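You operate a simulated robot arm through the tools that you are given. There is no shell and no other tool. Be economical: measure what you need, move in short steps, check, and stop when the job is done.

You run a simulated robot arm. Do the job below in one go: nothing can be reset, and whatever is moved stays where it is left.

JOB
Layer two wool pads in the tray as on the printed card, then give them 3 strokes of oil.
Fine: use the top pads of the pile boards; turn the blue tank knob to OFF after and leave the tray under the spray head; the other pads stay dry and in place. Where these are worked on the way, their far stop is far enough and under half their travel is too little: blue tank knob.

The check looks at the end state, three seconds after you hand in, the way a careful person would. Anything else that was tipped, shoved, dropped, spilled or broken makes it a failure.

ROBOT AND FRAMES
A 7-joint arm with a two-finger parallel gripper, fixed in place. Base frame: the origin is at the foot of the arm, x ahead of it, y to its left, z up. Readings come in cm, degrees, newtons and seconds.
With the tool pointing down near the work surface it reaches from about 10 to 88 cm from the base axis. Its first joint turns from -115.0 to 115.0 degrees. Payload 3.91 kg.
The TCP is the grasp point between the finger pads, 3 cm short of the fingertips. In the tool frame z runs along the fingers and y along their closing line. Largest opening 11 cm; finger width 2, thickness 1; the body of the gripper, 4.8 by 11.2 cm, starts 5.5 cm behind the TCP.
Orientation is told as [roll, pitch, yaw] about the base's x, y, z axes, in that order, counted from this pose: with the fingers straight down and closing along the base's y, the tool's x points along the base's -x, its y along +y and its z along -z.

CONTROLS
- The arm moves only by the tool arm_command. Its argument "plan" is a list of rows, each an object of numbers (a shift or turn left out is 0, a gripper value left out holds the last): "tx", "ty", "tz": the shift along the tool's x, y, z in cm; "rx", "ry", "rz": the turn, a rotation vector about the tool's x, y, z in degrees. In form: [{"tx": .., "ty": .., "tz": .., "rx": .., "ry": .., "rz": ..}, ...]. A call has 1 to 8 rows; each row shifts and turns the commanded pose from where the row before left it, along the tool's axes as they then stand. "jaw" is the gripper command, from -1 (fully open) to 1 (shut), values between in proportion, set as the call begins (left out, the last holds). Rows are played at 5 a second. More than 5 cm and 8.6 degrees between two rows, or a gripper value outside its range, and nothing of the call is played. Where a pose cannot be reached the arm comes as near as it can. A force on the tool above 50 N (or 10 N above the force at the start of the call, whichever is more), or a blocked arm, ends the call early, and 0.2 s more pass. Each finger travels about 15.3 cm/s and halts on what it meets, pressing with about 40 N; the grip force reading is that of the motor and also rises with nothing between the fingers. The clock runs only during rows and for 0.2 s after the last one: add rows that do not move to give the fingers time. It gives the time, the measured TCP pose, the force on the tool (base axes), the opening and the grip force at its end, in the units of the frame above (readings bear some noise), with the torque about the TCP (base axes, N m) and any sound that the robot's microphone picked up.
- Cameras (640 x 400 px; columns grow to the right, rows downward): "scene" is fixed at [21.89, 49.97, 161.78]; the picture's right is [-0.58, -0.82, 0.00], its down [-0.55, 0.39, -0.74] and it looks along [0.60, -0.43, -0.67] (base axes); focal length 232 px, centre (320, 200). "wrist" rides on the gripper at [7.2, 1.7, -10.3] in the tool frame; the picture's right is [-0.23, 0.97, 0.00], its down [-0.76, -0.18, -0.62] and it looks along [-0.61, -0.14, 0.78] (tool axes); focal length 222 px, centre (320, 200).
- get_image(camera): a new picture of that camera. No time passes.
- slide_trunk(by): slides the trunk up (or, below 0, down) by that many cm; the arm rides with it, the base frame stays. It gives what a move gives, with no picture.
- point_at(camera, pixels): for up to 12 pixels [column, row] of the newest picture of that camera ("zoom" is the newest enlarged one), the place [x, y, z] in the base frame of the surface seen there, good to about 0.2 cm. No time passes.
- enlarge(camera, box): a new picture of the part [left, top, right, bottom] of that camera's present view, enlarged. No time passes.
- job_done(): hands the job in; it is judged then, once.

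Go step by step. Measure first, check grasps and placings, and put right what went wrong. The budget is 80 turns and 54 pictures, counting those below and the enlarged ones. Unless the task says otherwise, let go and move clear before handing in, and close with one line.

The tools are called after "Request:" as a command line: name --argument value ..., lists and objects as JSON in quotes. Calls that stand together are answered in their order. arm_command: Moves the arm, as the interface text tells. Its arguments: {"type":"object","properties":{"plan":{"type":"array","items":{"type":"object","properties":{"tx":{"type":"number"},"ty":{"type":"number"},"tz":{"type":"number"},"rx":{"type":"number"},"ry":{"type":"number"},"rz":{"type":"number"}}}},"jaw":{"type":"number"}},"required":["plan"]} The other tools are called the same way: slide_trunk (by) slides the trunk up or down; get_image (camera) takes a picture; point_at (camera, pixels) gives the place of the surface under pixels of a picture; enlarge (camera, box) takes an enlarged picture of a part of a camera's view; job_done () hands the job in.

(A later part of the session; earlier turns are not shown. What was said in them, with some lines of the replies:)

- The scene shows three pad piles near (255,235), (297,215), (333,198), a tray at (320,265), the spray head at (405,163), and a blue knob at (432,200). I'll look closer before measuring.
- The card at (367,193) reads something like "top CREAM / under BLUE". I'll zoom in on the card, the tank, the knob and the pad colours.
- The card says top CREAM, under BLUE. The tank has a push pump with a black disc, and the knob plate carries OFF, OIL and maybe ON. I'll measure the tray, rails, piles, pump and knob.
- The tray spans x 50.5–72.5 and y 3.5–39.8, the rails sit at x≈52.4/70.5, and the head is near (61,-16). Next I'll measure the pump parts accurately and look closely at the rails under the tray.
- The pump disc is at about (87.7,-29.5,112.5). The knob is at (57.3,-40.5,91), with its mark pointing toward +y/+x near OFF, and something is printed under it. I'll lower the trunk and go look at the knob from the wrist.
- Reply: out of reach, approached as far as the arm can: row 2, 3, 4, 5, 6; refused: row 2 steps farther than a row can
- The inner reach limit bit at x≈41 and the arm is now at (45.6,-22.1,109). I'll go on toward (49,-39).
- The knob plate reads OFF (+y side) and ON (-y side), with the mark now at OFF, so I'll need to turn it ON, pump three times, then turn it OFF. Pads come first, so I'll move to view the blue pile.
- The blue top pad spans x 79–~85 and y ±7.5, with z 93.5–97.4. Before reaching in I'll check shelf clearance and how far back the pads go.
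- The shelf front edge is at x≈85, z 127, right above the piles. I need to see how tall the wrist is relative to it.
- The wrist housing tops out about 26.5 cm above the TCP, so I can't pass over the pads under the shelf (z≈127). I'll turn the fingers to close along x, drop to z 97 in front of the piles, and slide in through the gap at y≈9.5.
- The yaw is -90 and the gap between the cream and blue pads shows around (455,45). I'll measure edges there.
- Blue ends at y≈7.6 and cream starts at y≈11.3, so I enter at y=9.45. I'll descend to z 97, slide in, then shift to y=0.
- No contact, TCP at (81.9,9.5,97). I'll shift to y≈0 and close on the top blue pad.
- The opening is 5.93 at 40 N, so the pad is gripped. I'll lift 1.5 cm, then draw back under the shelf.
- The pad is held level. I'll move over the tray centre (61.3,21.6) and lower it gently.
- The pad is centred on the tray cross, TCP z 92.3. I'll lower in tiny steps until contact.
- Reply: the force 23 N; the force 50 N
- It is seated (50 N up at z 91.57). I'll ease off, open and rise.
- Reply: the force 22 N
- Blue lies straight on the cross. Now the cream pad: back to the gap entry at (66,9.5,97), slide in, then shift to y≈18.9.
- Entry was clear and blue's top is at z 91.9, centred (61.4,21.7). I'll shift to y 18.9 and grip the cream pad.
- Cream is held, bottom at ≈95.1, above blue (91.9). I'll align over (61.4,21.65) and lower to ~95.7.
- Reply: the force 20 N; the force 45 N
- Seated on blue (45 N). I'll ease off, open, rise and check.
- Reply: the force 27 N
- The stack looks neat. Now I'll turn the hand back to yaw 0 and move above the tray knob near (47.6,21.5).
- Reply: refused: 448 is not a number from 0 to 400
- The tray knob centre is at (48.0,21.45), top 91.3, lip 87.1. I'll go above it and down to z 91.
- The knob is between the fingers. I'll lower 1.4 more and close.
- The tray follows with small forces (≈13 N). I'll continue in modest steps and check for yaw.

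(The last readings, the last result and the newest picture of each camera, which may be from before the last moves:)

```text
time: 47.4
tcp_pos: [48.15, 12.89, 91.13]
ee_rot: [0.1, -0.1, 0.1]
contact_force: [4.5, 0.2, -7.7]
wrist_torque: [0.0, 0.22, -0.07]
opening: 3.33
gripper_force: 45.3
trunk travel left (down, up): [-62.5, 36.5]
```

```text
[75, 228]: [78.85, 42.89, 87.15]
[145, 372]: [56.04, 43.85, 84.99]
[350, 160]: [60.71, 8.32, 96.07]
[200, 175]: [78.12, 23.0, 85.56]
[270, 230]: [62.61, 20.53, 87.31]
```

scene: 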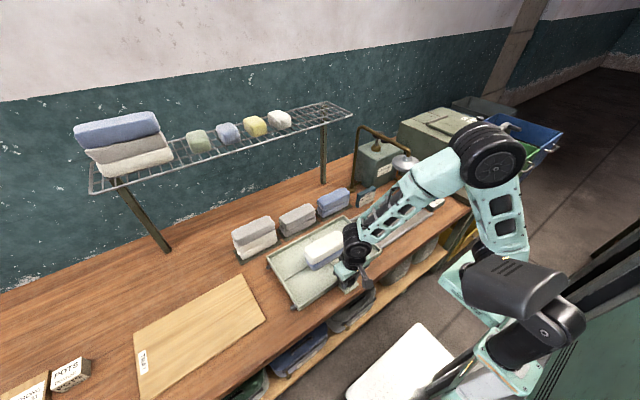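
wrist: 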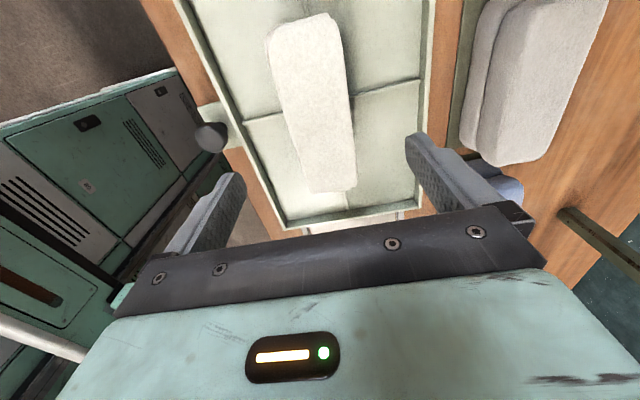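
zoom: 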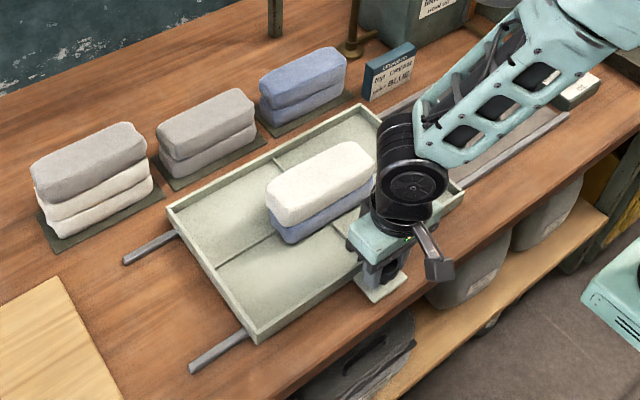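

The tray rides on the rails straight. Checking card and head position for the remaining travel.

Request:
enlarge --camera "scene" --box '[340, 140, 440, 215]'

Request:
point_at --camera "zoom" --pixels '[[135, 345], [220, 290], [118, 335], [100, 300], [350, 110], [400, 150], [420, 145], [385, 115], [225, 245], [445, 150], [410, 172], [360, 160]]'

```text
5.33 times, centred on (390, 178) of scene
```

zoom: 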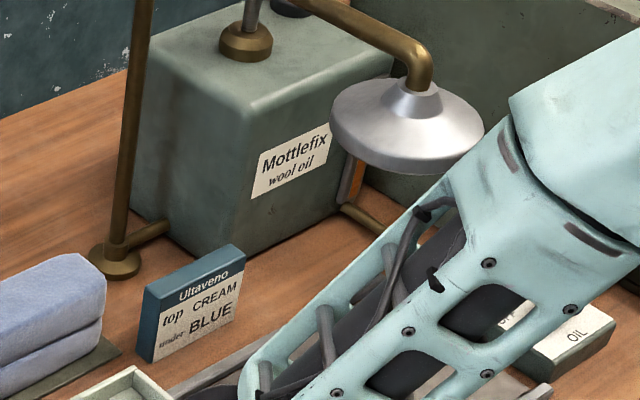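

```text
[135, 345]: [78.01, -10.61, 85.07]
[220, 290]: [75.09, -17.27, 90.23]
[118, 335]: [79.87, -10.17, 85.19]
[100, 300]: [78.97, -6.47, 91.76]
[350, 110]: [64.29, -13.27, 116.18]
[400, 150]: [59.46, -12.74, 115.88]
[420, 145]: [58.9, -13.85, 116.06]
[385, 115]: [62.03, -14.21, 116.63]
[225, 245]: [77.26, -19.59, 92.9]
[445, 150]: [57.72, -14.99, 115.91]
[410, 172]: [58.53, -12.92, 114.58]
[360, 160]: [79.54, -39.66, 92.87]
```

Clearances are fine: card front at x≈75 against tray edge 72.7. Let me check the forearm location against the spray head before sliding the rest.

Request:
point_at --camera "scene" --pixels '[[380, 225], [410, 200], [440, 175], [480, 160], [510, 200], [500, 240], [355, 240], [430, 165]]'

Request:
arm_command --plan '[{"ty": -0.8}, {"ty": -1.2}, {"ty": -1.3}, {"ty": -1.3}, {"ty": -1.3}, {"ty": -1.3}, {"ty": -1}, {}]'

Request:
get_image --camera "scene"

```text
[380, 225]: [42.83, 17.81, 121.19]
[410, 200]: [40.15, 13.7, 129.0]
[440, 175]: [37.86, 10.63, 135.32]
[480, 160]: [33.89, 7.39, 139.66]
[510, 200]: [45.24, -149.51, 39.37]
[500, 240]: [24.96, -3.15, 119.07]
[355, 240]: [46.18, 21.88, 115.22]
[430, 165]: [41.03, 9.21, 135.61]
```

```text
time: 49.2
tcp_pos: [48.15, 4.75, 90.97]
ee_rot: [0.1, 0.1, 0.1]
contact_force: [5.9, -0.5, -13.5]
wrist_torque: [0.02, -0.12, 0.16]
opening: 3.31
gripper_force: 45.1
trunk travel left (down, up): [-62.5, 36.5]
```

```text
18 pictures are left
```

scene: 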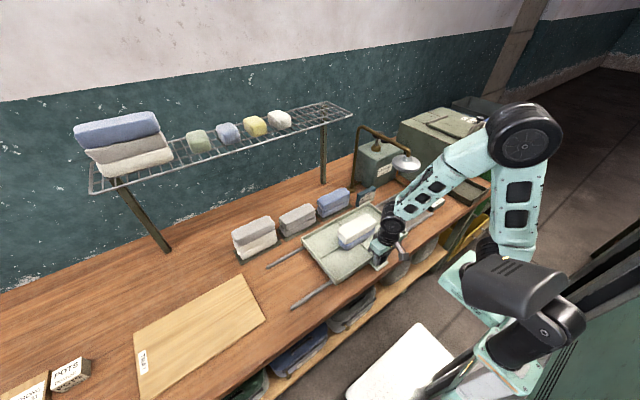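

The forearm stays well on the robot side of the head. I'll slide on toward y≈-16.9.

Request:
arm_command --plan '[{"ty": -0.8}, {"ty": -1.3}, {"ty": -1.5}, {"ty": -1.5}, {"ty": -1.5}, {"ty": -1.5}, {"ty": -1.2}, {}]'

Request:
arm_command --plan '[{"ty": -0.8}, {"ty": -1.3}, {"ty": -1.5}, {"ty": -1.5}, {"ty": -1.4}, {"ty": -1.2}, {"ty": -0.8}, {}]'

Request:
enlarge --camera "scene" --box '[280, 130, 480, 280]'

```text
time: 51.0
tcp_pos: [48.13, -4.61, 91.14]
ee_rot: [-0.2, 0.5, -0.1]
contact_force: [-18.6, -0.4, -23.8]
wrist_torque: [0.0, 0.39, 0.0]
opening: 3.35
gripper_force: 45.1
trunk travel left (down, up): [-62.5, 36.5]
```

```text
time: 52.8
tcp_pos: [48.82, -12.99, 91.48]
ee_rot: [0.0, 0.5, -0.1]
contact_force: [-35.0, -0.4, 2.7]
wrist_torque: [-0.01, 0.77, 0.04]
opening: 3.34
gripper_force: 45.0
out of reach, approached as far as the arm can: row 1, 3, 5
trunk travel left (down, up): [-62.5, 36.5]
```

```text
2.67 times, centred on (380, 205) of scene
```

zoom: 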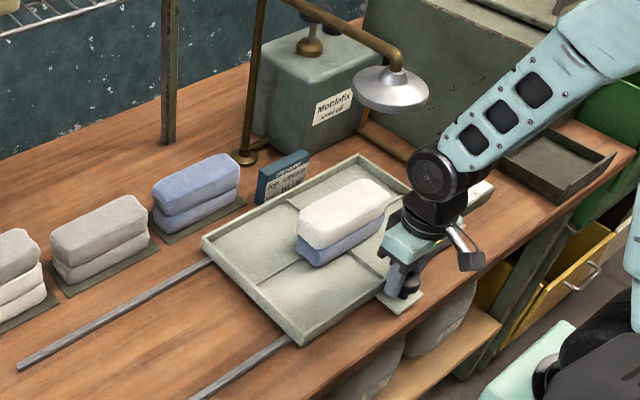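

The arm reached its inner limit and drifted (x 48.8, -35 N in x). I'll release that strain by opening and rising, and check the shoulder height to choose the trunk direction.

Request:
arm_command --plan '[{}, {}, {}, {"tz": -2}, {"tz": -3}, {}]' --jaw -1

Request:
get_image --camera "scene"

Request:
point_at --camera "scene" --pixels '[[545, 320], [500, 280], [520, 285], [490, 265], [480, 280], [580, 320], [500, 225], [530, 350]]'

```text
time: 54.2
tcp_pos: [49.34, -12.93, 96.47]
ee_rot: [-0.1, 0.1, 0.1]
contact_force: [0.0, -0.4, -0.8]
wrist_torque: [0.01, 0.03, 0.01]
opening: 11.0
gripper_force: 0.1
trunk travel left (down, up): [-62.5, 36.5]
```

```text
16 pictures are left
```

scene: 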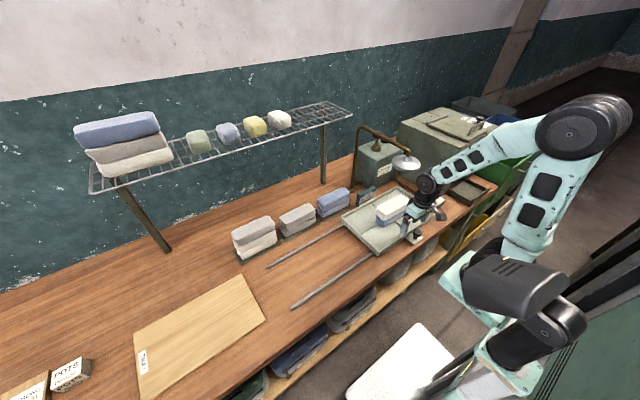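

```text
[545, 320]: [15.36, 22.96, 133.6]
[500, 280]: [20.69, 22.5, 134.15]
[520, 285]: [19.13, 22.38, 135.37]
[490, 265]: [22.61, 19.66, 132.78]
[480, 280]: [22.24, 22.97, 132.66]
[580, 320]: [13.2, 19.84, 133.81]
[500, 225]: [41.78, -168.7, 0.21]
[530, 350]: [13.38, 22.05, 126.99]
```

The shoulder is near z 130 and the wrist only slightly below it, so raising the trunk should give more inner reach. I'll raise it 20 cm, then come back down over the tray knob.

Request:
slide_trunk --by 20

Request:
arm_command --plan '[{"tx": 1}, {"tz": 4}, {"tz": 4}, {"tz": 4}, {"tz": 4}, {}]'

Request:
enlarge --camera "scene" --box '[320, 130, 480, 270]'

Request:
point_at --camera "zoom" --pixels '[[70, 240], [148, 355], [265, 190], [285, 175], [355, 300], [235, 178], [365, 305], [395, 290]]'

```text
time: 56.4
tcp_pos: [49.35, -12.91, 116.32]
ee_rot: [-0.1, -0.1, 0.2]
contact_force: [0.5, -0.6, 0.1]
wrist_torque: [0.01, 0.04, 0.01]
opening: 10.99
gripper_force: 0.0
trunk travel left (down, up): [-82.5, 16.5]
```

```text
time: 57.8
tcp_pos: [49.89, -12.86, 100.8]
ee_rot: [0.1, 0.0, 0.1]
contact_force: [-0.4, 0.2, 0.1]
wrist_torque: [-0.01, 0.01, -0.02]
opening: 11.0
gripper_force: 0.0
out of reach, approached as far as the arm can: row 2, 3
trunk travel left (down, up): [-82.5, 16.5]
```

```text
2.86 times, centred on (400, 200) of scene
```

zoom: 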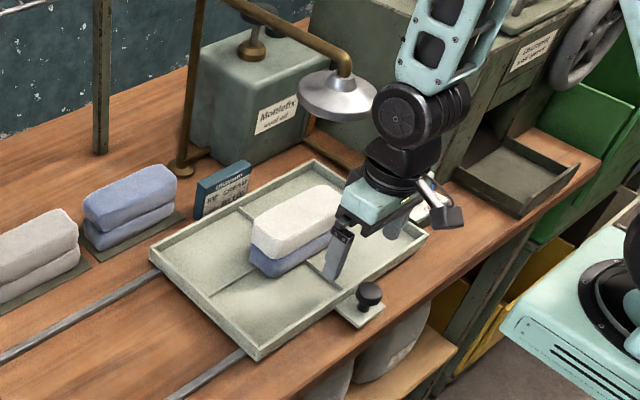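

```text
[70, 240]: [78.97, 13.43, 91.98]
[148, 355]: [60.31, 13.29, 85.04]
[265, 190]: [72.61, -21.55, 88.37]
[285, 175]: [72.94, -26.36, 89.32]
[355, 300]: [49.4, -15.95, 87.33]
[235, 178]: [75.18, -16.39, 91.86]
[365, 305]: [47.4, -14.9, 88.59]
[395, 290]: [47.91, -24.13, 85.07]
```

The arm was only limited at the upper rows and is now at (49.9,-12.9,100.8). I'll locate the tray knob and test stepping back in x here.

Request:
point_at --camera "zoom" --pixels '[[370, 288], [362, 290], [380, 292], [370, 283], [370, 297], [258, 358], [428, 235], [315, 162], [152, 248]]'

Request:
arm_command --plan '[{"tx": 1}, {"tx": 1}, {}]'

```text
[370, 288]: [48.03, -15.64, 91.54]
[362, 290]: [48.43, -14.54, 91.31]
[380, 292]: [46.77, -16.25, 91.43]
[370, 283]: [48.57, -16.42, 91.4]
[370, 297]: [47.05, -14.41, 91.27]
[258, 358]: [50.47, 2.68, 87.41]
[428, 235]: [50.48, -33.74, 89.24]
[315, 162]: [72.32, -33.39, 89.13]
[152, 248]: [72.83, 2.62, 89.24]
```

```text
time: 58.6
tcp_pos: [49.99, -12.9, 100.85]
ee_rot: [0.0, 0.0, 0.1]
contact_force: [0.3, 0.7, -0.1]
wrist_torque: [0.02, 0.0, 0.01]
opening: 11.01
gripper_force: 0.2
out of reach, approached as far as the arm can: row 1, 2
trunk travel left (down, up): [-82.5, 16.5]
```

The tray now spans y -33.5…2.65, centred at -15.4, and the head centre is ≈(61.6,-16.2), so it is well placed. Next the knob: I'll check machine clearance near it while moving there.

Request:
arm_command --plan '[{"ty": -3}, {"ty": -4}, {"ty": -4}, {"ty": -4}, {"ty": -4}, {"ty": -4}, {"ty": -4}, {}]'

Request:
get_image --camera "wrist"

Request:
point_at --camera "wrist" --pixels '[[310, 160], [280, 175], [270, 200], [255, 215], [265, 170], [290, 215], [320, 200], [240, 170], [300, 150], [320, 150], [280, 230], [250, 150]]'

```text
time: 60.4
tcp_pos: [49.96, -40.17, 100.73]
ee_rot: [0.0, 0.0, 0.1]
contact_force: [-0.6, 0.0, -0.7]
wrist_torque: [-0.01, -0.01, 0.0]
opening: 11.0
gripper_force: 0.1
trunk travel left (down, up): [-82.5, 16.5]
```

```text
14 pictures are left
```

wrist: 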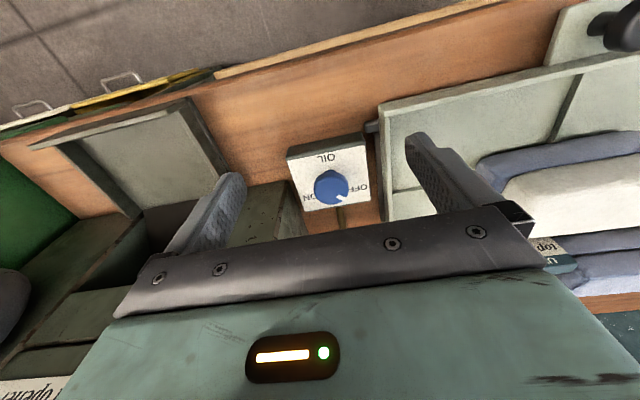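

```text
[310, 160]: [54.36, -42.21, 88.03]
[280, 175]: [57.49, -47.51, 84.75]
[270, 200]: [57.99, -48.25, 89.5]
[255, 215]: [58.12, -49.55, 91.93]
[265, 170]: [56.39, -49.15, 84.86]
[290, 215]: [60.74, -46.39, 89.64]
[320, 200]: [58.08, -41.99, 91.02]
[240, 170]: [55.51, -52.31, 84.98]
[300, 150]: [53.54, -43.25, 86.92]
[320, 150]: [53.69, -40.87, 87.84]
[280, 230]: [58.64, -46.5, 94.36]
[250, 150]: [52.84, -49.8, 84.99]
```

The machine corner is at about (58,-46.4), tight beside the knob at (57,-40.3). I'll lean the wrist 8° toward +y, use yaw -30 and partly close the jaw, then move above the knob.

Request:
arm_command --plan '[{"rx": 8}, {"rz": 7.5}, {"rz": 7.5}, {"rz": 7.5}, {"rz": 7.5}, {}]' --jaw -0.1

Request:
arm_command --plan '[{"tx": -1.93, "ty": 1.33, "tz": 1.56}, {"tx": -1.93, "ty": 1.33, "tz": 1.56}, {"tx": -1.92, "ty": 1.32, "tz": 1.55}, {}]'

Request:
get_image --camera "wrist"

```text
time: 61.8
tcp_pos: [50.08, -40.11, 100.7]
ee_rot: [-6.8, -4.1, -29.9]
contact_force: [0.5, -0.1, 0.1]
wrist_torque: [-0.01, -0.04, -0.04]
opening: 6.06
gripper_force: 0.1
trunk travel left (down, up): [-82.5, 16.5]
```

```text
time: 62.8
tcp_pos: [56.9, -40.15, 96.0]
ee_rot: [-6.9, -4.0, -29.7]
contact_force: [-0.2, 1.1, 0.1]
wrist_torque: [0.01, -0.01, -0.02]
opening: 6.06
gripper_force: 0.1
trunk travel left (down, up): [-82.5, 16.5]
```

```text
13 pictures are left
```

wrist: 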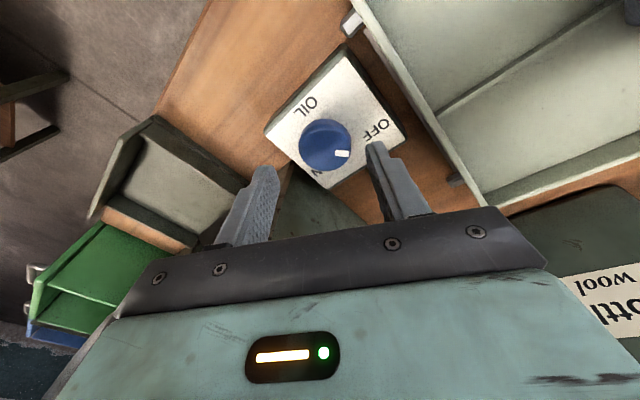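

No contact. I'll verify the knob centre from this view.

Request:
point_at --camera "wrist" --pixels '[[325, 143], [303, 140], [348, 142], [325, 122], [326, 164], [342, 154], [380, 130], [316, 175]]'

```text
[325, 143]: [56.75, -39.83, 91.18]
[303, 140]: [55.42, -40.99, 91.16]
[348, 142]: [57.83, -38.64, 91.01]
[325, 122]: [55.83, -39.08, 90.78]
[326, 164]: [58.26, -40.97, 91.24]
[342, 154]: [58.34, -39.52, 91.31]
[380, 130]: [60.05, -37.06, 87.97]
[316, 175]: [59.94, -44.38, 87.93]
```

Knob centre ≈(56.9,-40.0), aligned. Descend 3.8 cm and close.

Request:
arm_command --plan '[{"tx": 0.13, "ty": 0.23, "tz": 1.9}, {"tx": 0.13, "ty": 0.23, "tz": 1.9}, {}]'

Request:
arm_command --plan '[{}, {}, {}]' --jaw 1

```text
time: 63.6
tcp_pos: [56.96, -40.16, 92.19]
ee_rot: [-6.9, -4.0, -29.7]
contact_force: [0.0, -0.3, -0.7]
wrist_torque: [-0.01, 0.02, -0.04]
opening: 6.05
gripper_force: 0.0
trunk travel left (down, up): [-82.5, 16.5]
```

```text
time: 64.4
tcp_pos: [56.97, -40.11, 92.19]
ee_rot: [-6.9, -4.0, -29.7]
contact_force: [-0.4, -2.1, -1.7]
wrist_torque: [-0.36, -0.05, -0.08]
opening: 3.89
gripper_force: 45.0
trunk travel left (down, up): [-82.5, 16.5]
```

Gripped at 3.9 cm. I'll turn clockwise (from above) toward ON.

Request:
arm_command --plan '[{"rz": 8}, {"rz": 8}, {"rz": 8}, {"rz": 8}, {"rz": 8}, {"rz": 8}, {}]'

Request:
arm_command --plan '[{"rz": 8}, {"rz": 8}, {"rz": 8}, {"rz": 8}, {"rz": 8}, {"rz": 8}, {}]'

Request:
get_image --camera "wrist"

```text
time: 66.0
tcp_pos: [57.1, -39.89, 92.13]
ee_rot: [-1.6, -7.7, -77.9]
contact_force: [8.2, 11.6, -4.5]
wrist_torque: [0.77, -0.15, 0.01]
opening: 3.93
gripper_force: 44.8
trunk travel left (down, up): [-82.5, 16.5]
```

```text
time: 67.6
tcp_pos: [57.22, -40.12, 92.12]
ee_rot: [4.9, -6.4, -126.2]
contact_force: [28.1, 6.6, 3.3]
wrist_torque: [0.1, -0.92, 0.08]
opening: 3.91
gripper_force: 44.8
trunk travel left (down, up): [-82.5, 16.5]
```

```text
12 pictures are left
```

wrist: 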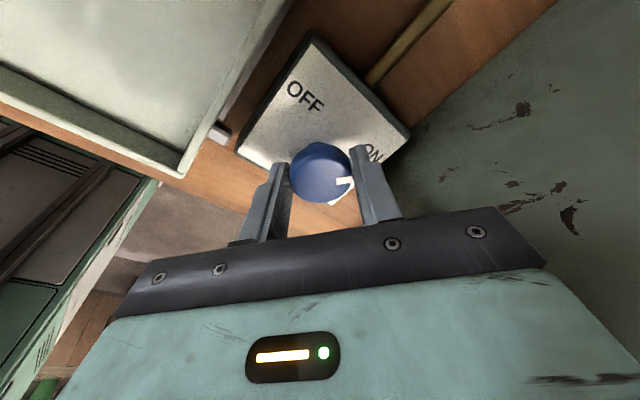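

The knob followed. I'll measure the mark direction against ON.

Request:
point_at --camera "wrist" --pixels '[[345, 182], [320, 170], [352, 178], [375, 152], [305, 97], [337, 183]]'

Request:
arm_command --plan '[{"rz": 4}, {"rz": 4}, {}]'

```text
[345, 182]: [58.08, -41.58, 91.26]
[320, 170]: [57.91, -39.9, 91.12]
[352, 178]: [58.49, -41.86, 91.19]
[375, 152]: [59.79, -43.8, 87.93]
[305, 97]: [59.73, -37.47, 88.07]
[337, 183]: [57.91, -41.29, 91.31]
```

```text
time: 68.4
tcp_pos: [56.98, -40.26, 92.29]
ee_rot: [5.8, -5.8, -134.4]
contact_force: [20.7, -4.8, 8.5]
wrist_torque: [-0.47, -0.22, 0.42]
opening: 3.93
gripper_force: 45.3
trunk travel left (down, up): [-82.5, 16.5]
```

The mark now points to ON (≈-51°), and z torque rises at the stop. I'll release and rise.

Request:
arm_command --plan '[{}, {}, {}, {"tz": -2}, {"tz": -4}, {"tz": -4}, {}]' --jaw -0.1

Request:
get_image --camera "wrist"

```text
time: 70.0
tcp_pos: [56.96, -38.9, 102.18]
ee_rot: [5.5, -5.7, -134.2]
contact_force: [0.1, 1.6, -0.6]
wrist_torque: [0.0, 0.03, -0.03]
opening: 6.03
gripper_force: 0.1
trunk travel left (down, up): [-82.5, 16.5]
```

```text
11 pictures are left
```

wrist: 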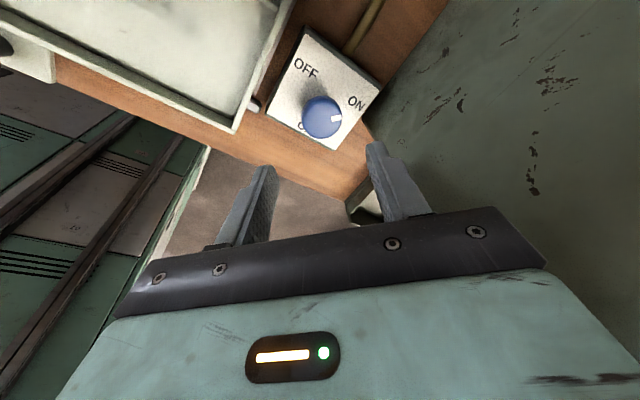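

The knob is at ON and the fingers are clear. Next I'll undo the yaw and lean and close the fingers for pressing.

Request:
arm_command --plan '[{"rz": -8.375}, {"rz": -8.375}, {"rz": -8.375}, {"rz": -8.375}, {"rz": -8.375}, {"rz": -8.375}, {"rz": -8.375}, {"rz": -8.375}]' --jaw 1

Request:
arm_command --plan '[{"rz": -8.375}, {"rz": -8.375}, {"rz": -8.375}, {"rz": -8.375}, {"rz": -8.375}, {"rz": -8.375}, {"rz": -8.375}, {"rz": -8.375}]'

Request:
arm_command --plan '[{"rx": -8}, {"tz": -4.5, "ty": 1.5}, {"tz": -4.5, "ty": 1.5}, {"tz": -4.5, "ty": 1.5}, {"tz": -4.5, "ty": 1.5}, {"tz": -4}, {}]'

```text
time: 71.8
tcp_pos: [57.13, -38.65, 102.06]
ee_rot: [-3.1, -7.4, -66.6]
contact_force: [-1.0, 0.4, -0.6]
wrist_torque: [0.0, -0.02, -0.01]
opening: 0.03
gripper_force: 37.7
trunk travel left (down, up): [-82.5, 16.5]
```

```text
time: 73.6
tcp_pos: [56.92, -38.73, 102.06]
ee_rot: [-7.9, 0.1, 0.3]
contact_force: [0.5, 0.7, 0.1]
wrist_torque: [-0.03, 0.02, 0.03]
opening: 0.0
gripper_force: 37.6
trunk travel left (down, up): [-82.5, 16.5]
```

```text
time: 75.2
tcp_pos: [57.12, -32.68, 124.15]
ee_rot: [-0.1, 0.0, 0.1]
contact_force: [0.6, -0.3, 0.2]
wrist_torque: [0.01, -0.03, -0.01]
opening: 0.0
gripper_force: 37.9
trunk travel left (down, up): [-82.5, 16.5]
```

Clear at z 124. I'll tilt the fingers 24° forward and advance to about (80,-29.5,122).

Request:
arm_command --plan '[{"ry": -8}, {"ry": -8}, {"ry": -8}, {}]'

Request:
arm_command --plan '[{"tx": -3.34, "ty": 0.53, "tz": 1.88}, {"tx": -3.34, "ty": 0.53, "tz": 1.88}, {"tx": -3.34, "ty": 0.53, "tz": 1.88}, {"tx": -3.34, "ty": 0.53, "tz": 1.88}, {"tx": -3.34, "ty": 0.53, "tz": 1.88}, {"tx": -3.34, "ty": 0.53, "tz": 1.88}, {}]'

Request:
get_image --camera "wrist"

```text
time: 76.2
tcp_pos: [56.87, -32.72, 124.16]
ee_rot: [0.0, -24.0, 0.1]
contact_force: [0.7, -0.3, -0.3]
wrist_torque: [0.01, 0.01, 0.04]
opening: 0.0
gripper_force: 37.6
trunk travel left (down, up): [-82.5, 16.5]
```

```text
time: 77.8
tcp_pos: [80.0, -29.45, 121.89]
ee_rot: [-0.1, -24.0, 0.0]
contact_force: [0.6, 0.5, -0.1]
wrist_torque: [0.0, 0.01, -0.01]
opening: 0.0
gripper_force: 37.3
trunk travel left (down, up): [-82.5, 16.5]
```

```text
10 pictures are left
```

wrist: 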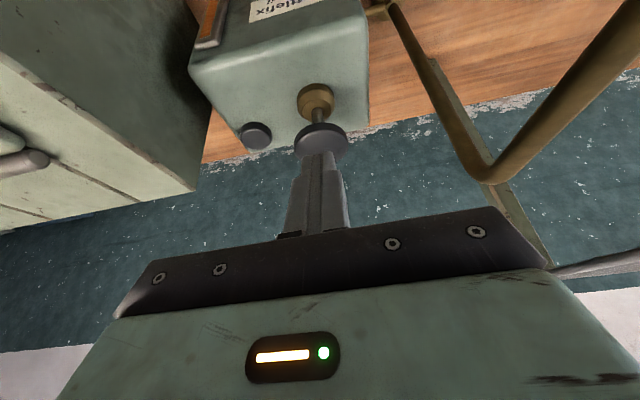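

The pump disc is right beyond the fingertips at (320,140). Measuring it.

Request:
point_at --camera "wrist" --pixels '[[320, 130], [300, 138], [342, 135], [300, 148], [340, 148], [320, 140], [315, 100], [345, 142]]'

Request:
enlarge --camera "scene" --box '[330, 90, 450, 180]'

```text
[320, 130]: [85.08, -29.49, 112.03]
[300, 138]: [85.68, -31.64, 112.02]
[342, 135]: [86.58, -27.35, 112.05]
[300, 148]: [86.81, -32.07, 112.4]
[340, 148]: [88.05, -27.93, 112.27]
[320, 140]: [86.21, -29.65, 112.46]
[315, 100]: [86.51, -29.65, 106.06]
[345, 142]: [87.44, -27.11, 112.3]
```

```text
4.44 times, centred on (390, 135) of scene
```

zoom: 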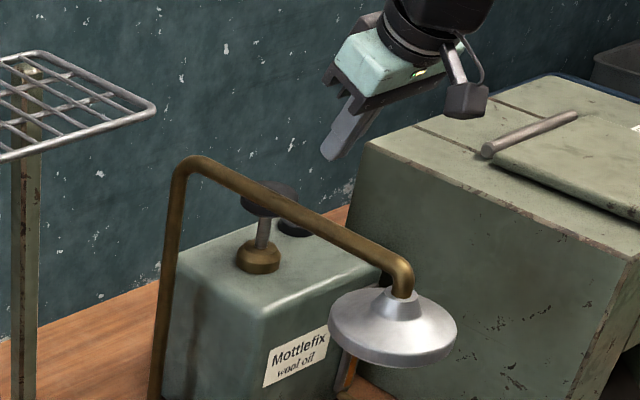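

The disc centre is ≈(87.5,-29.6), top 112.4. I'll bring the fingertips to hover ~0.5 cm above it.

Request:
arm_command --plan '[{"tx": -1.0, "ty": -0.07, "tz": 2.6}, {"tx": -1.0, "ty": -0.08, "tz": 2.6}, {"tx": -1.06, "tz": 2.6}, {}]'

Request:
arm_command --plan '[{"tx": 0.2, "tz": 0.46}, {"tx": 0.2, "tz": 0.46}, {}]'

```text
time: 78.8
tcp_pos: [85.89, -29.59, 116.02]
ee_rot: [0.0, -24.0, 0.1]
contact_force: [-0.6, 0.6, -0.3]
wrist_torque: [0.04, 0.05, 0.0]
opening: 0.0
gripper_force: 37.5
trunk travel left (down, up): [-82.5, 16.5]
```

```text
time: 79.6
tcp_pos: [85.83, -29.62, 114.93]
ee_rot: [0.1, -24.1, 0.0]
contact_force: [0.7, 0.5, 3.3]
wrist_torque: [-0.02, -0.04, -0.01]
opening: 0.03
gripper_force: 37.7
trunk travel left (down, up): [-82.5, 16.5]
```

First contact at TCP z 114.93 (3 N). Now a full press; force will tell the bottom.

Request:
arm_command --plan '[{"tx": 0.25, "tz": 0.55}, {"tx": 0.25, "tz": 0.55}, {"tx": 0.25, "tz": 0.55}, {"tx": 0.25, "tz": 0.55}, {"tx": 0.25, "tz": 0.55}, {"tx": 0.25, "tz": 0.55}, {"tx": 0.2, "tz": 0.46}, {}]'

```text
time: 81.0
tcp_pos: [86.13, -29.67, 112.47]
ee_rot: [-0.2, -25.1, 0.3]
contact_force: [-0.9, -1.0, 19.8]
wrist_torque: [-0.03, -0.08, 0.05]
opening: 0.0
gripper_force: 38.0
trunk travel left (down, up): [-82.5, 16.5]
stopped in row 7: the force on the tool passed its limit at 54 N (the readings are from after the stop); the commanded pose is now the measured one
```

It bottomed after ≈2.5 cm (54 N). I'll raise to let the plunger return, and look at the result.

Request:
arm_command --plan '[{"tx": -0.41, "tz": -0.91}, {"tx": -0.41, "tz": -0.91}, {"tx": -0.41, "tz": -0.91}, {"tx": -0.3, "tz": -0.7}, {}, {}, {}]'

Request:
enlarge --camera "scene" --box '[310, 110, 450, 250]'

```text
time: 82.6
tcp_pos: [86.16, -29.54, 115.82]
ee_rot: [-0.2, -24.6, 0.2]
contact_force: [-0.1, -0.2, -0.2]
wrist_torque: [-0.02, 0.02, 0.01]
opening: 0.01
gripper_force: 37.7
trunk travel left (down, up): [-82.5, 16.5]
```

```text
2.86 times, centred on (380, 180) of scene
```

zoom: 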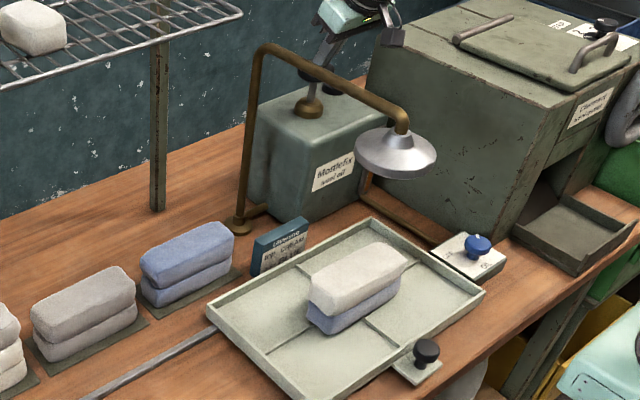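

The plunger is back up, and the cream pad looks slightly tinted. Closer look to verify that the stroke delivered oil.

Request:
enlarge --camera "scene" --box '[360, 180, 430, 235]'

```text
7.27 times, centred on (395, 208) of scene
```

zoom: 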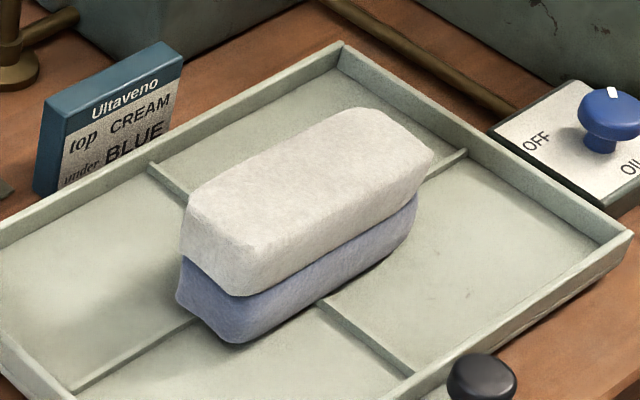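

The top shade has shifted to grayish beige compared with the former white. Stroke 2.

Request:
arm_command --plan '[{"tx": 0.25, "tz": 0.55}, {"tx": 0.25, "tz": 0.55}, {"tx": 0.25, "tz": 0.55}, {"tx": 0.25, "tz": 0.55}, {"tx": 0.25, "tz": 0.55}, {"tx": 0.25, "tz": 0.55}, {"tx": 0.25, "tz": 0.55}, {"tx": 0.2, "tz": 0.4}]'

Request:
arm_command --plan '[{"tx": -0.41, "tz": -0.91}, {"tx": -0.41, "tz": -0.91}, {"tx": -0.41, "tz": -0.91}, {"tx": -0.3, "tz": -0.7}, {}, {}, {}]'

Request:
enlarge --camera "scene" --box '[360, 180, 430, 235]'

```text
time: 84.3
tcp_pos: [86.37, -29.78, 112.41]
ee_rot: [-0.7, -25.6, 0.3]
contact_force: [-0.6, -0.2, 18.9]
wrist_torque: [-0.02, -0.07, 0.02]
opening: 0.0
gripper_force: 37.4
trunk travel left (down, up): [-82.5, 16.5]
stopped in row 8: the force on the tool passed its limit at 55 N (the readings are from after the stop); the commanded pose is now the measured one
```

```text
time: 85.9
tcp_pos: [86.19, -29.69, 115.73]
ee_rot: [-0.4, -25.2, 0.2]
contact_force: [-0.2, 0.1, -0.3]
wrist_torque: [-0.02, -0.02, -0.05]
opening: 0.0
gripper_force: 37.7
trunk travel left (down, up): [-82.5, 16.5]
```

```text
7.27 times, centred on (395, 208) of scene
```

zoom: 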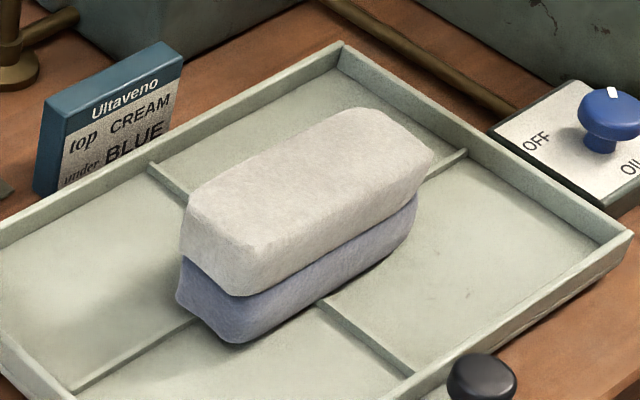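

The pads darken with each stroke, so oil is being delivered. Stroke 3.

Request:
arm_command --plan '[{"tx": 0.25, "tz": 0.55}, {"tx": 0.25, "tz": 0.55}, {"tx": 0.25, "tz": 0.55}, {"tx": 0.25, "tz": 0.55}, {"tx": 0.25, "tz": 0.55}, {"tx": 0.25, "tz": 0.55}, {"tx": 0.25, "tz": 0.55}, {"tx": 0.2, "tz": 0.4}]'

Request:
arm_command --plan '[{"tx": -0.41, "tz": -0.91}, {"tx": -0.41, "tz": -0.91}, {"tx": -0.41, "tz": -0.91}, {"tx": -0.3, "tz": -0.7}, {"tz": -2}, {"tz": -4}, {}]'

Request:
enlarge --camera "scene" --box '[350, 120, 450, 235]'

```text
time: 87.6
tcp_pos: [86.58, -29.88, 112.5]
ee_rot: [-0.8, -26.4, 0.5]
contact_force: [-0.1, -0.1, 19.5]
wrist_torque: [-0.04, -0.06, 0.01]
opening: 0.0
gripper_force: 38.2
trunk travel left (down, up): [-82.5, 16.5]
stopped in row 8: the force on the tool passed its limit at 54 N (the readings are from after the stop); the commanded pose is now the measured one
```

```text
time: 89.2
tcp_pos: [83.83, -29.62, 121.29]
ee_rot: [-0.6, -25.8, 0.3]
contact_force: [0.2, -0.9, 0.8]
wrist_torque: [0.02, 0.0, -0.02]
opening: 0.01
gripper_force: 38.3
trunk travel left (down, up): [-82.5, 16.5]
```

```text
3.48 times, centred on (400, 178) of scene
```

zoom: 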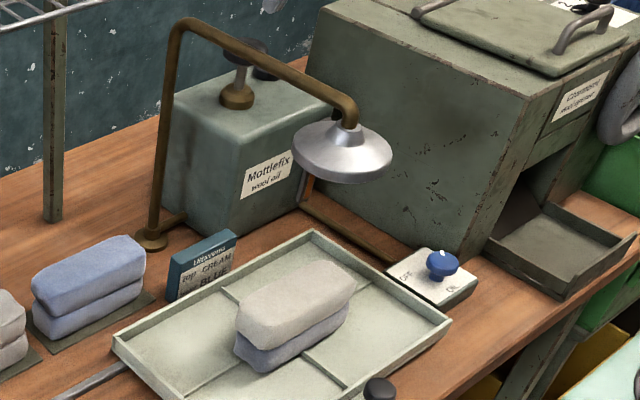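

Three full strokes are done, the plunger is up and the pads are tinted. Now I'll retreat and undo the tilt.

Request:
arm_command --plan '[{"tx": 3.83, "ty": -0.5, "tz": -2.33}, {"tx": 3.83, "ty": -0.5, "tz": -2.33}, {"tx": 3.83, "ty": -0.5, "tz": -2.33}, {"tx": 3.83, "ty": -0.5, "tz": -2.33}, {"tx": 3.83, "ty": -0.5, "tz": -2.33}, {"tx": 3.83, "ty": -0.5, "tz": -2.33}, {}]'

Request:
arm_command --plan '[{"ry": 6.45}, {"ry": 6.45}, {"ry": 6.45}, {"ry": 6.45}, {}]'

Request:
arm_command --plan '[{"ty": -2, "tz": 4.5}, {"ty": -2, "tz": 4.5}, {"ty": -2, "tz": 4.5}, {"tz": 4.5}, {"tz": 4}, {"rx": 7.4}, {}]' --jaw -0.1

```text
time: 90.8
tcp_pos: [57.05, -32.71, 123.85]
ee_rot: [-0.6, -25.7, 0.4]
contact_force: [0.4, 0.5, 0.1]
wrist_torque: [-0.03, -0.03, 0.05]
opening: 0.01
gripper_force: 37.7
trunk travel left (down, up): [-82.5, 16.5]
```

```text
time: 92.0
tcp_pos: [57.12, -32.78, 123.87]
ee_rot: [-0.6, 0.0, 0.1]
contact_force: [0.5, 0.0, 0.8]
wrist_torque: [0.0, -0.01, -0.03]
opening: 0.0
gripper_force: 37.6
trunk travel left (down, up): [-82.5, 16.5]
```

```text
time: 93.6
tcp_pos: [56.99, -39.03, 101.8]
ee_rot: [-8.0, 0.1, 0.2]
contact_force: [0.0, -0.1, 0.2]
wrist_torque: [-0.02, -0.03, 0.02]
opening: 6.03
gripper_force: 0.1
trunk travel left (down, up): [-82.5, 16.5]
```

Upright with the same lean above the knob. I'll rotate to yaw -130 for the return grip.

Request:
arm_command --plan '[{"rz": 8.2}, {"rz": 8.2}, {"rz": 8.2}, {"rz": 8.2}, {"rz": 8.2}, {"rz": 8.2}, {"rz": 8.2}, {"rz": 8.2}]'

Request:
arm_command --plan '[{"rz": 8.05}, {"rz": 8.05}, {"rz": 8.05}, {"rz": 8.05}, {"rz": 8.05}, {"rz": 8.05}, {"rz": 8.05}, {"rz": 8.05}]'

Request:
arm_command --plan '[{"tz": 3, "tx": 0.19, "ty": -0.16}, {"tz": 3}, {}]'

Request:
get_image --camera "wrist"

```text
time: 95.4
tcp_pos: [57.06, -38.96, 101.82]
ee_rot: [-3.2, -7.2, -65.3]
contact_force: [0.1, -0.3, 0.3]
wrist_torque: [0.0, 0.03, 0.06]
opening: 6.04
gripper_force: 0.0
trunk travel left (down, up): [-82.5, 16.5]
```

```text
time: 97.2
tcp_pos: [56.96, -38.94, 101.85]
ee_rot: [5.2, -6.0, -130.3]
contact_force: [0.2, 0.2, -0.1]
wrist_torque: [-0.01, 0.01, -0.01]
opening: 6.04
gripper_force: 0.2
trunk travel left (down, up): [-82.5, 16.5]
```

```text
time: 98.0
tcp_pos: [57.08, -39.62, 95.98]
ee_rot: [5.2, -6.0, -130.1]
contact_force: [0.5, 0.1, -0.5]
wrist_torque: [-0.02, 0.02, -0.03]
opening: 6.04
gripper_force: 0.0
trunk travel left (down, up): [-82.5, 16.5]
```

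```text
4 pictures are left
```

wrist: 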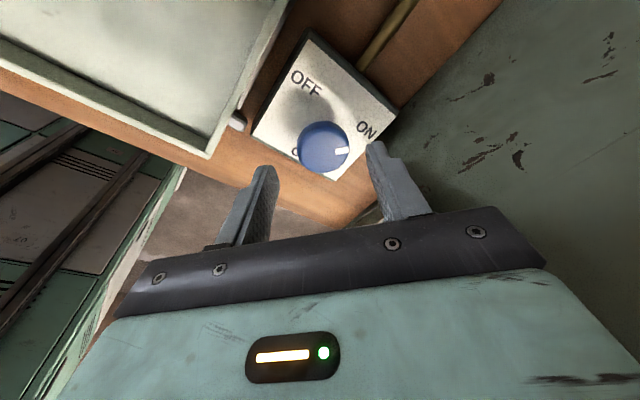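

Aligned above the knob, with the mark at ON. I'll descend, grip and turn back toward OFF.

Request:
arm_command --plan '[{"tz": 1.9}, {"tz": 1.9}, {}]'

Request:
arm_command --plan '[{}, {}, {}]' --jaw 1

Request:
arm_command --plan '[{"rz": -8}, {"rz": -8}, {"rz": -8}, {"rz": -8}, {"rz": -8}, {"rz": -8}, {}]'

Request:
arm_command --plan '[{"rz": -8}, {"rz": -8}, {"rz": -8}, {"rz": -8}, {"rz": -8}, {"rz": -8}, {"rz": -6}, {}]'

```text
time: 98.8
tcp_pos: [56.99, -40.15, 92.08]
ee_rot: [5.2, -6.0, -130.2]
contact_force: [-0.5, -0.1, 0.3]
wrist_torque: [0.0, 0.03, 0.01]
opening: 6.02
gripper_force: 0.0
trunk travel left (down, up): [-82.5, 16.5]
```

```text
time: 99.6
tcp_pos: [57.14, -40.16, 92.01]
ee_rot: [5.3, -6.0, -130.1]
contact_force: [10.2, -7.4, -1.8]
wrist_torque: [-0.42, -0.42, 0.21]
opening: 3.95
gripper_force: 45.4
trunk travel left (down, up): [-82.5, 16.5]
```

```text
time: 101.2
tcp_pos: [57.06, -40.19, 92.12]
ee_rot: [-1.0, -8.0, -81.7]
contact_force: [15.6, -13.3, 4.4]
wrist_torque: [-0.51, -0.15, 0.07]
opening: 3.92
gripper_force: 44.7
trunk travel left (down, up): [-82.5, 16.5]
```

```text
time: 103.0
tcp_pos: [56.76, -39.97, 92.16]
ee_rot: [-7.1, -3.4, -27.5]
contact_force: [-4.9, -6.0, 3.4]
wrist_torque: [-0.09, 0.55, -0.51]
opening: 3.93
gripper_force: 45.2
trunk travel left (down, up): [-82.5, 16.5]
```

The z torque is -0.51 N·m, so it is at the OFF stop. I'll release, rise and check.

Request:
arm_command --plan '[{}, {}, {}, {"tz": -2}, {"tz": -4}, {"tz": -4}, {}]' --jaw -0.1

Request:
enlarge --camera "wrist" --box '[250, 40, 430, 180]'

```text
time: 104.6
tcp_pos: [57.1, -38.72, 102.09]
ee_rot: [-7.0, -3.7, -27.7]
contact_force: [-0.7, -0.1, 0.2]
wrist_torque: [-0.01, 0.01, -0.04]
opening: 6.05
gripper_force: 0.0
trunk travel left (down, up): [-82.5, 16.5]
```

```text
2.86 times, centred on (340, 110) of wrist
```

zoom: 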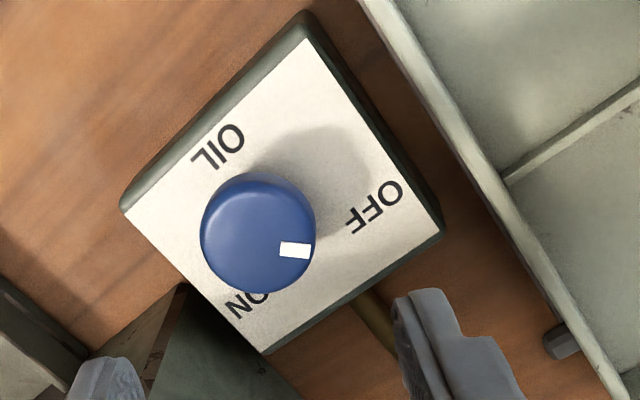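

The mark points as it did at the start (OFF). I'll lift clear toward the robot side and take a final scene view.

Request:
arm_command --plan '[{"tz": -4.5}, {"tz": -4.5}, {"tz": -4.5}, {"tz": -4.5}, {}]'

Request:
get_image --camera "scene"

Request:
enlarge --camera "scene" --box '[220, 150, 460, 300]'

```text
time: 105.8
tcp_pos: [57.07, -36.19, 119.97]
ee_rot: [-6.9, -3.7, -27.6]
contact_force: [0.9, -0.7, 0.0]
wrist_torque: [0.01, -0.02, 0.01]
opening: 6.07
gripper_force: 0.1
trunk travel left (down, up): [-82.5, 16.5]
```

```text
2 pictures are left
```

scene: 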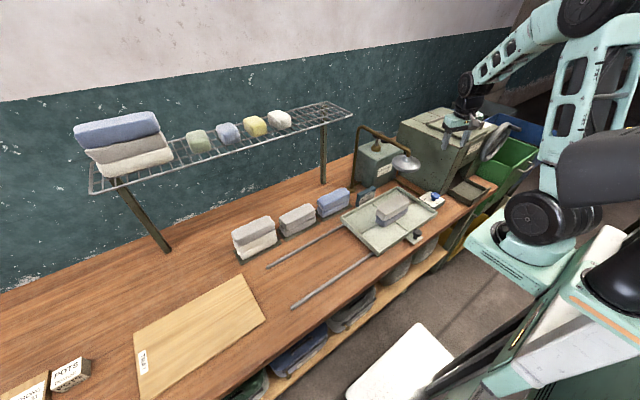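

```text
2.67 times, centred on (340, 225) of scene
```

zoom: 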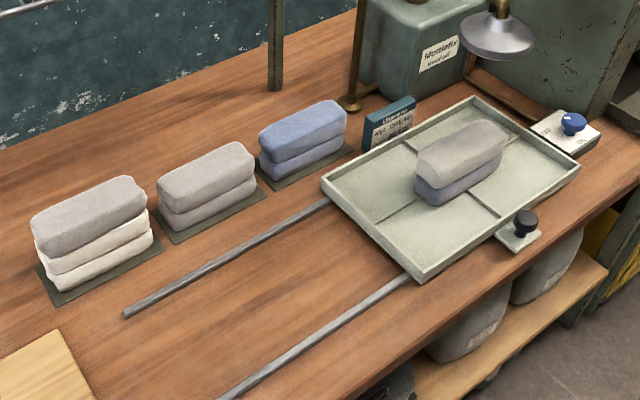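

The stack is oiled and in the tray under the head, the knob is at OFF, the piles are in place and the arm is clear. I'm handing in.

Request:
job_done

```text
The job is handed in.
```

The job is handed in: the cream pad lies on the blue pad in the tray under the spray head, with three full strokes of oil given and the blue tank knob turned back to OFF.
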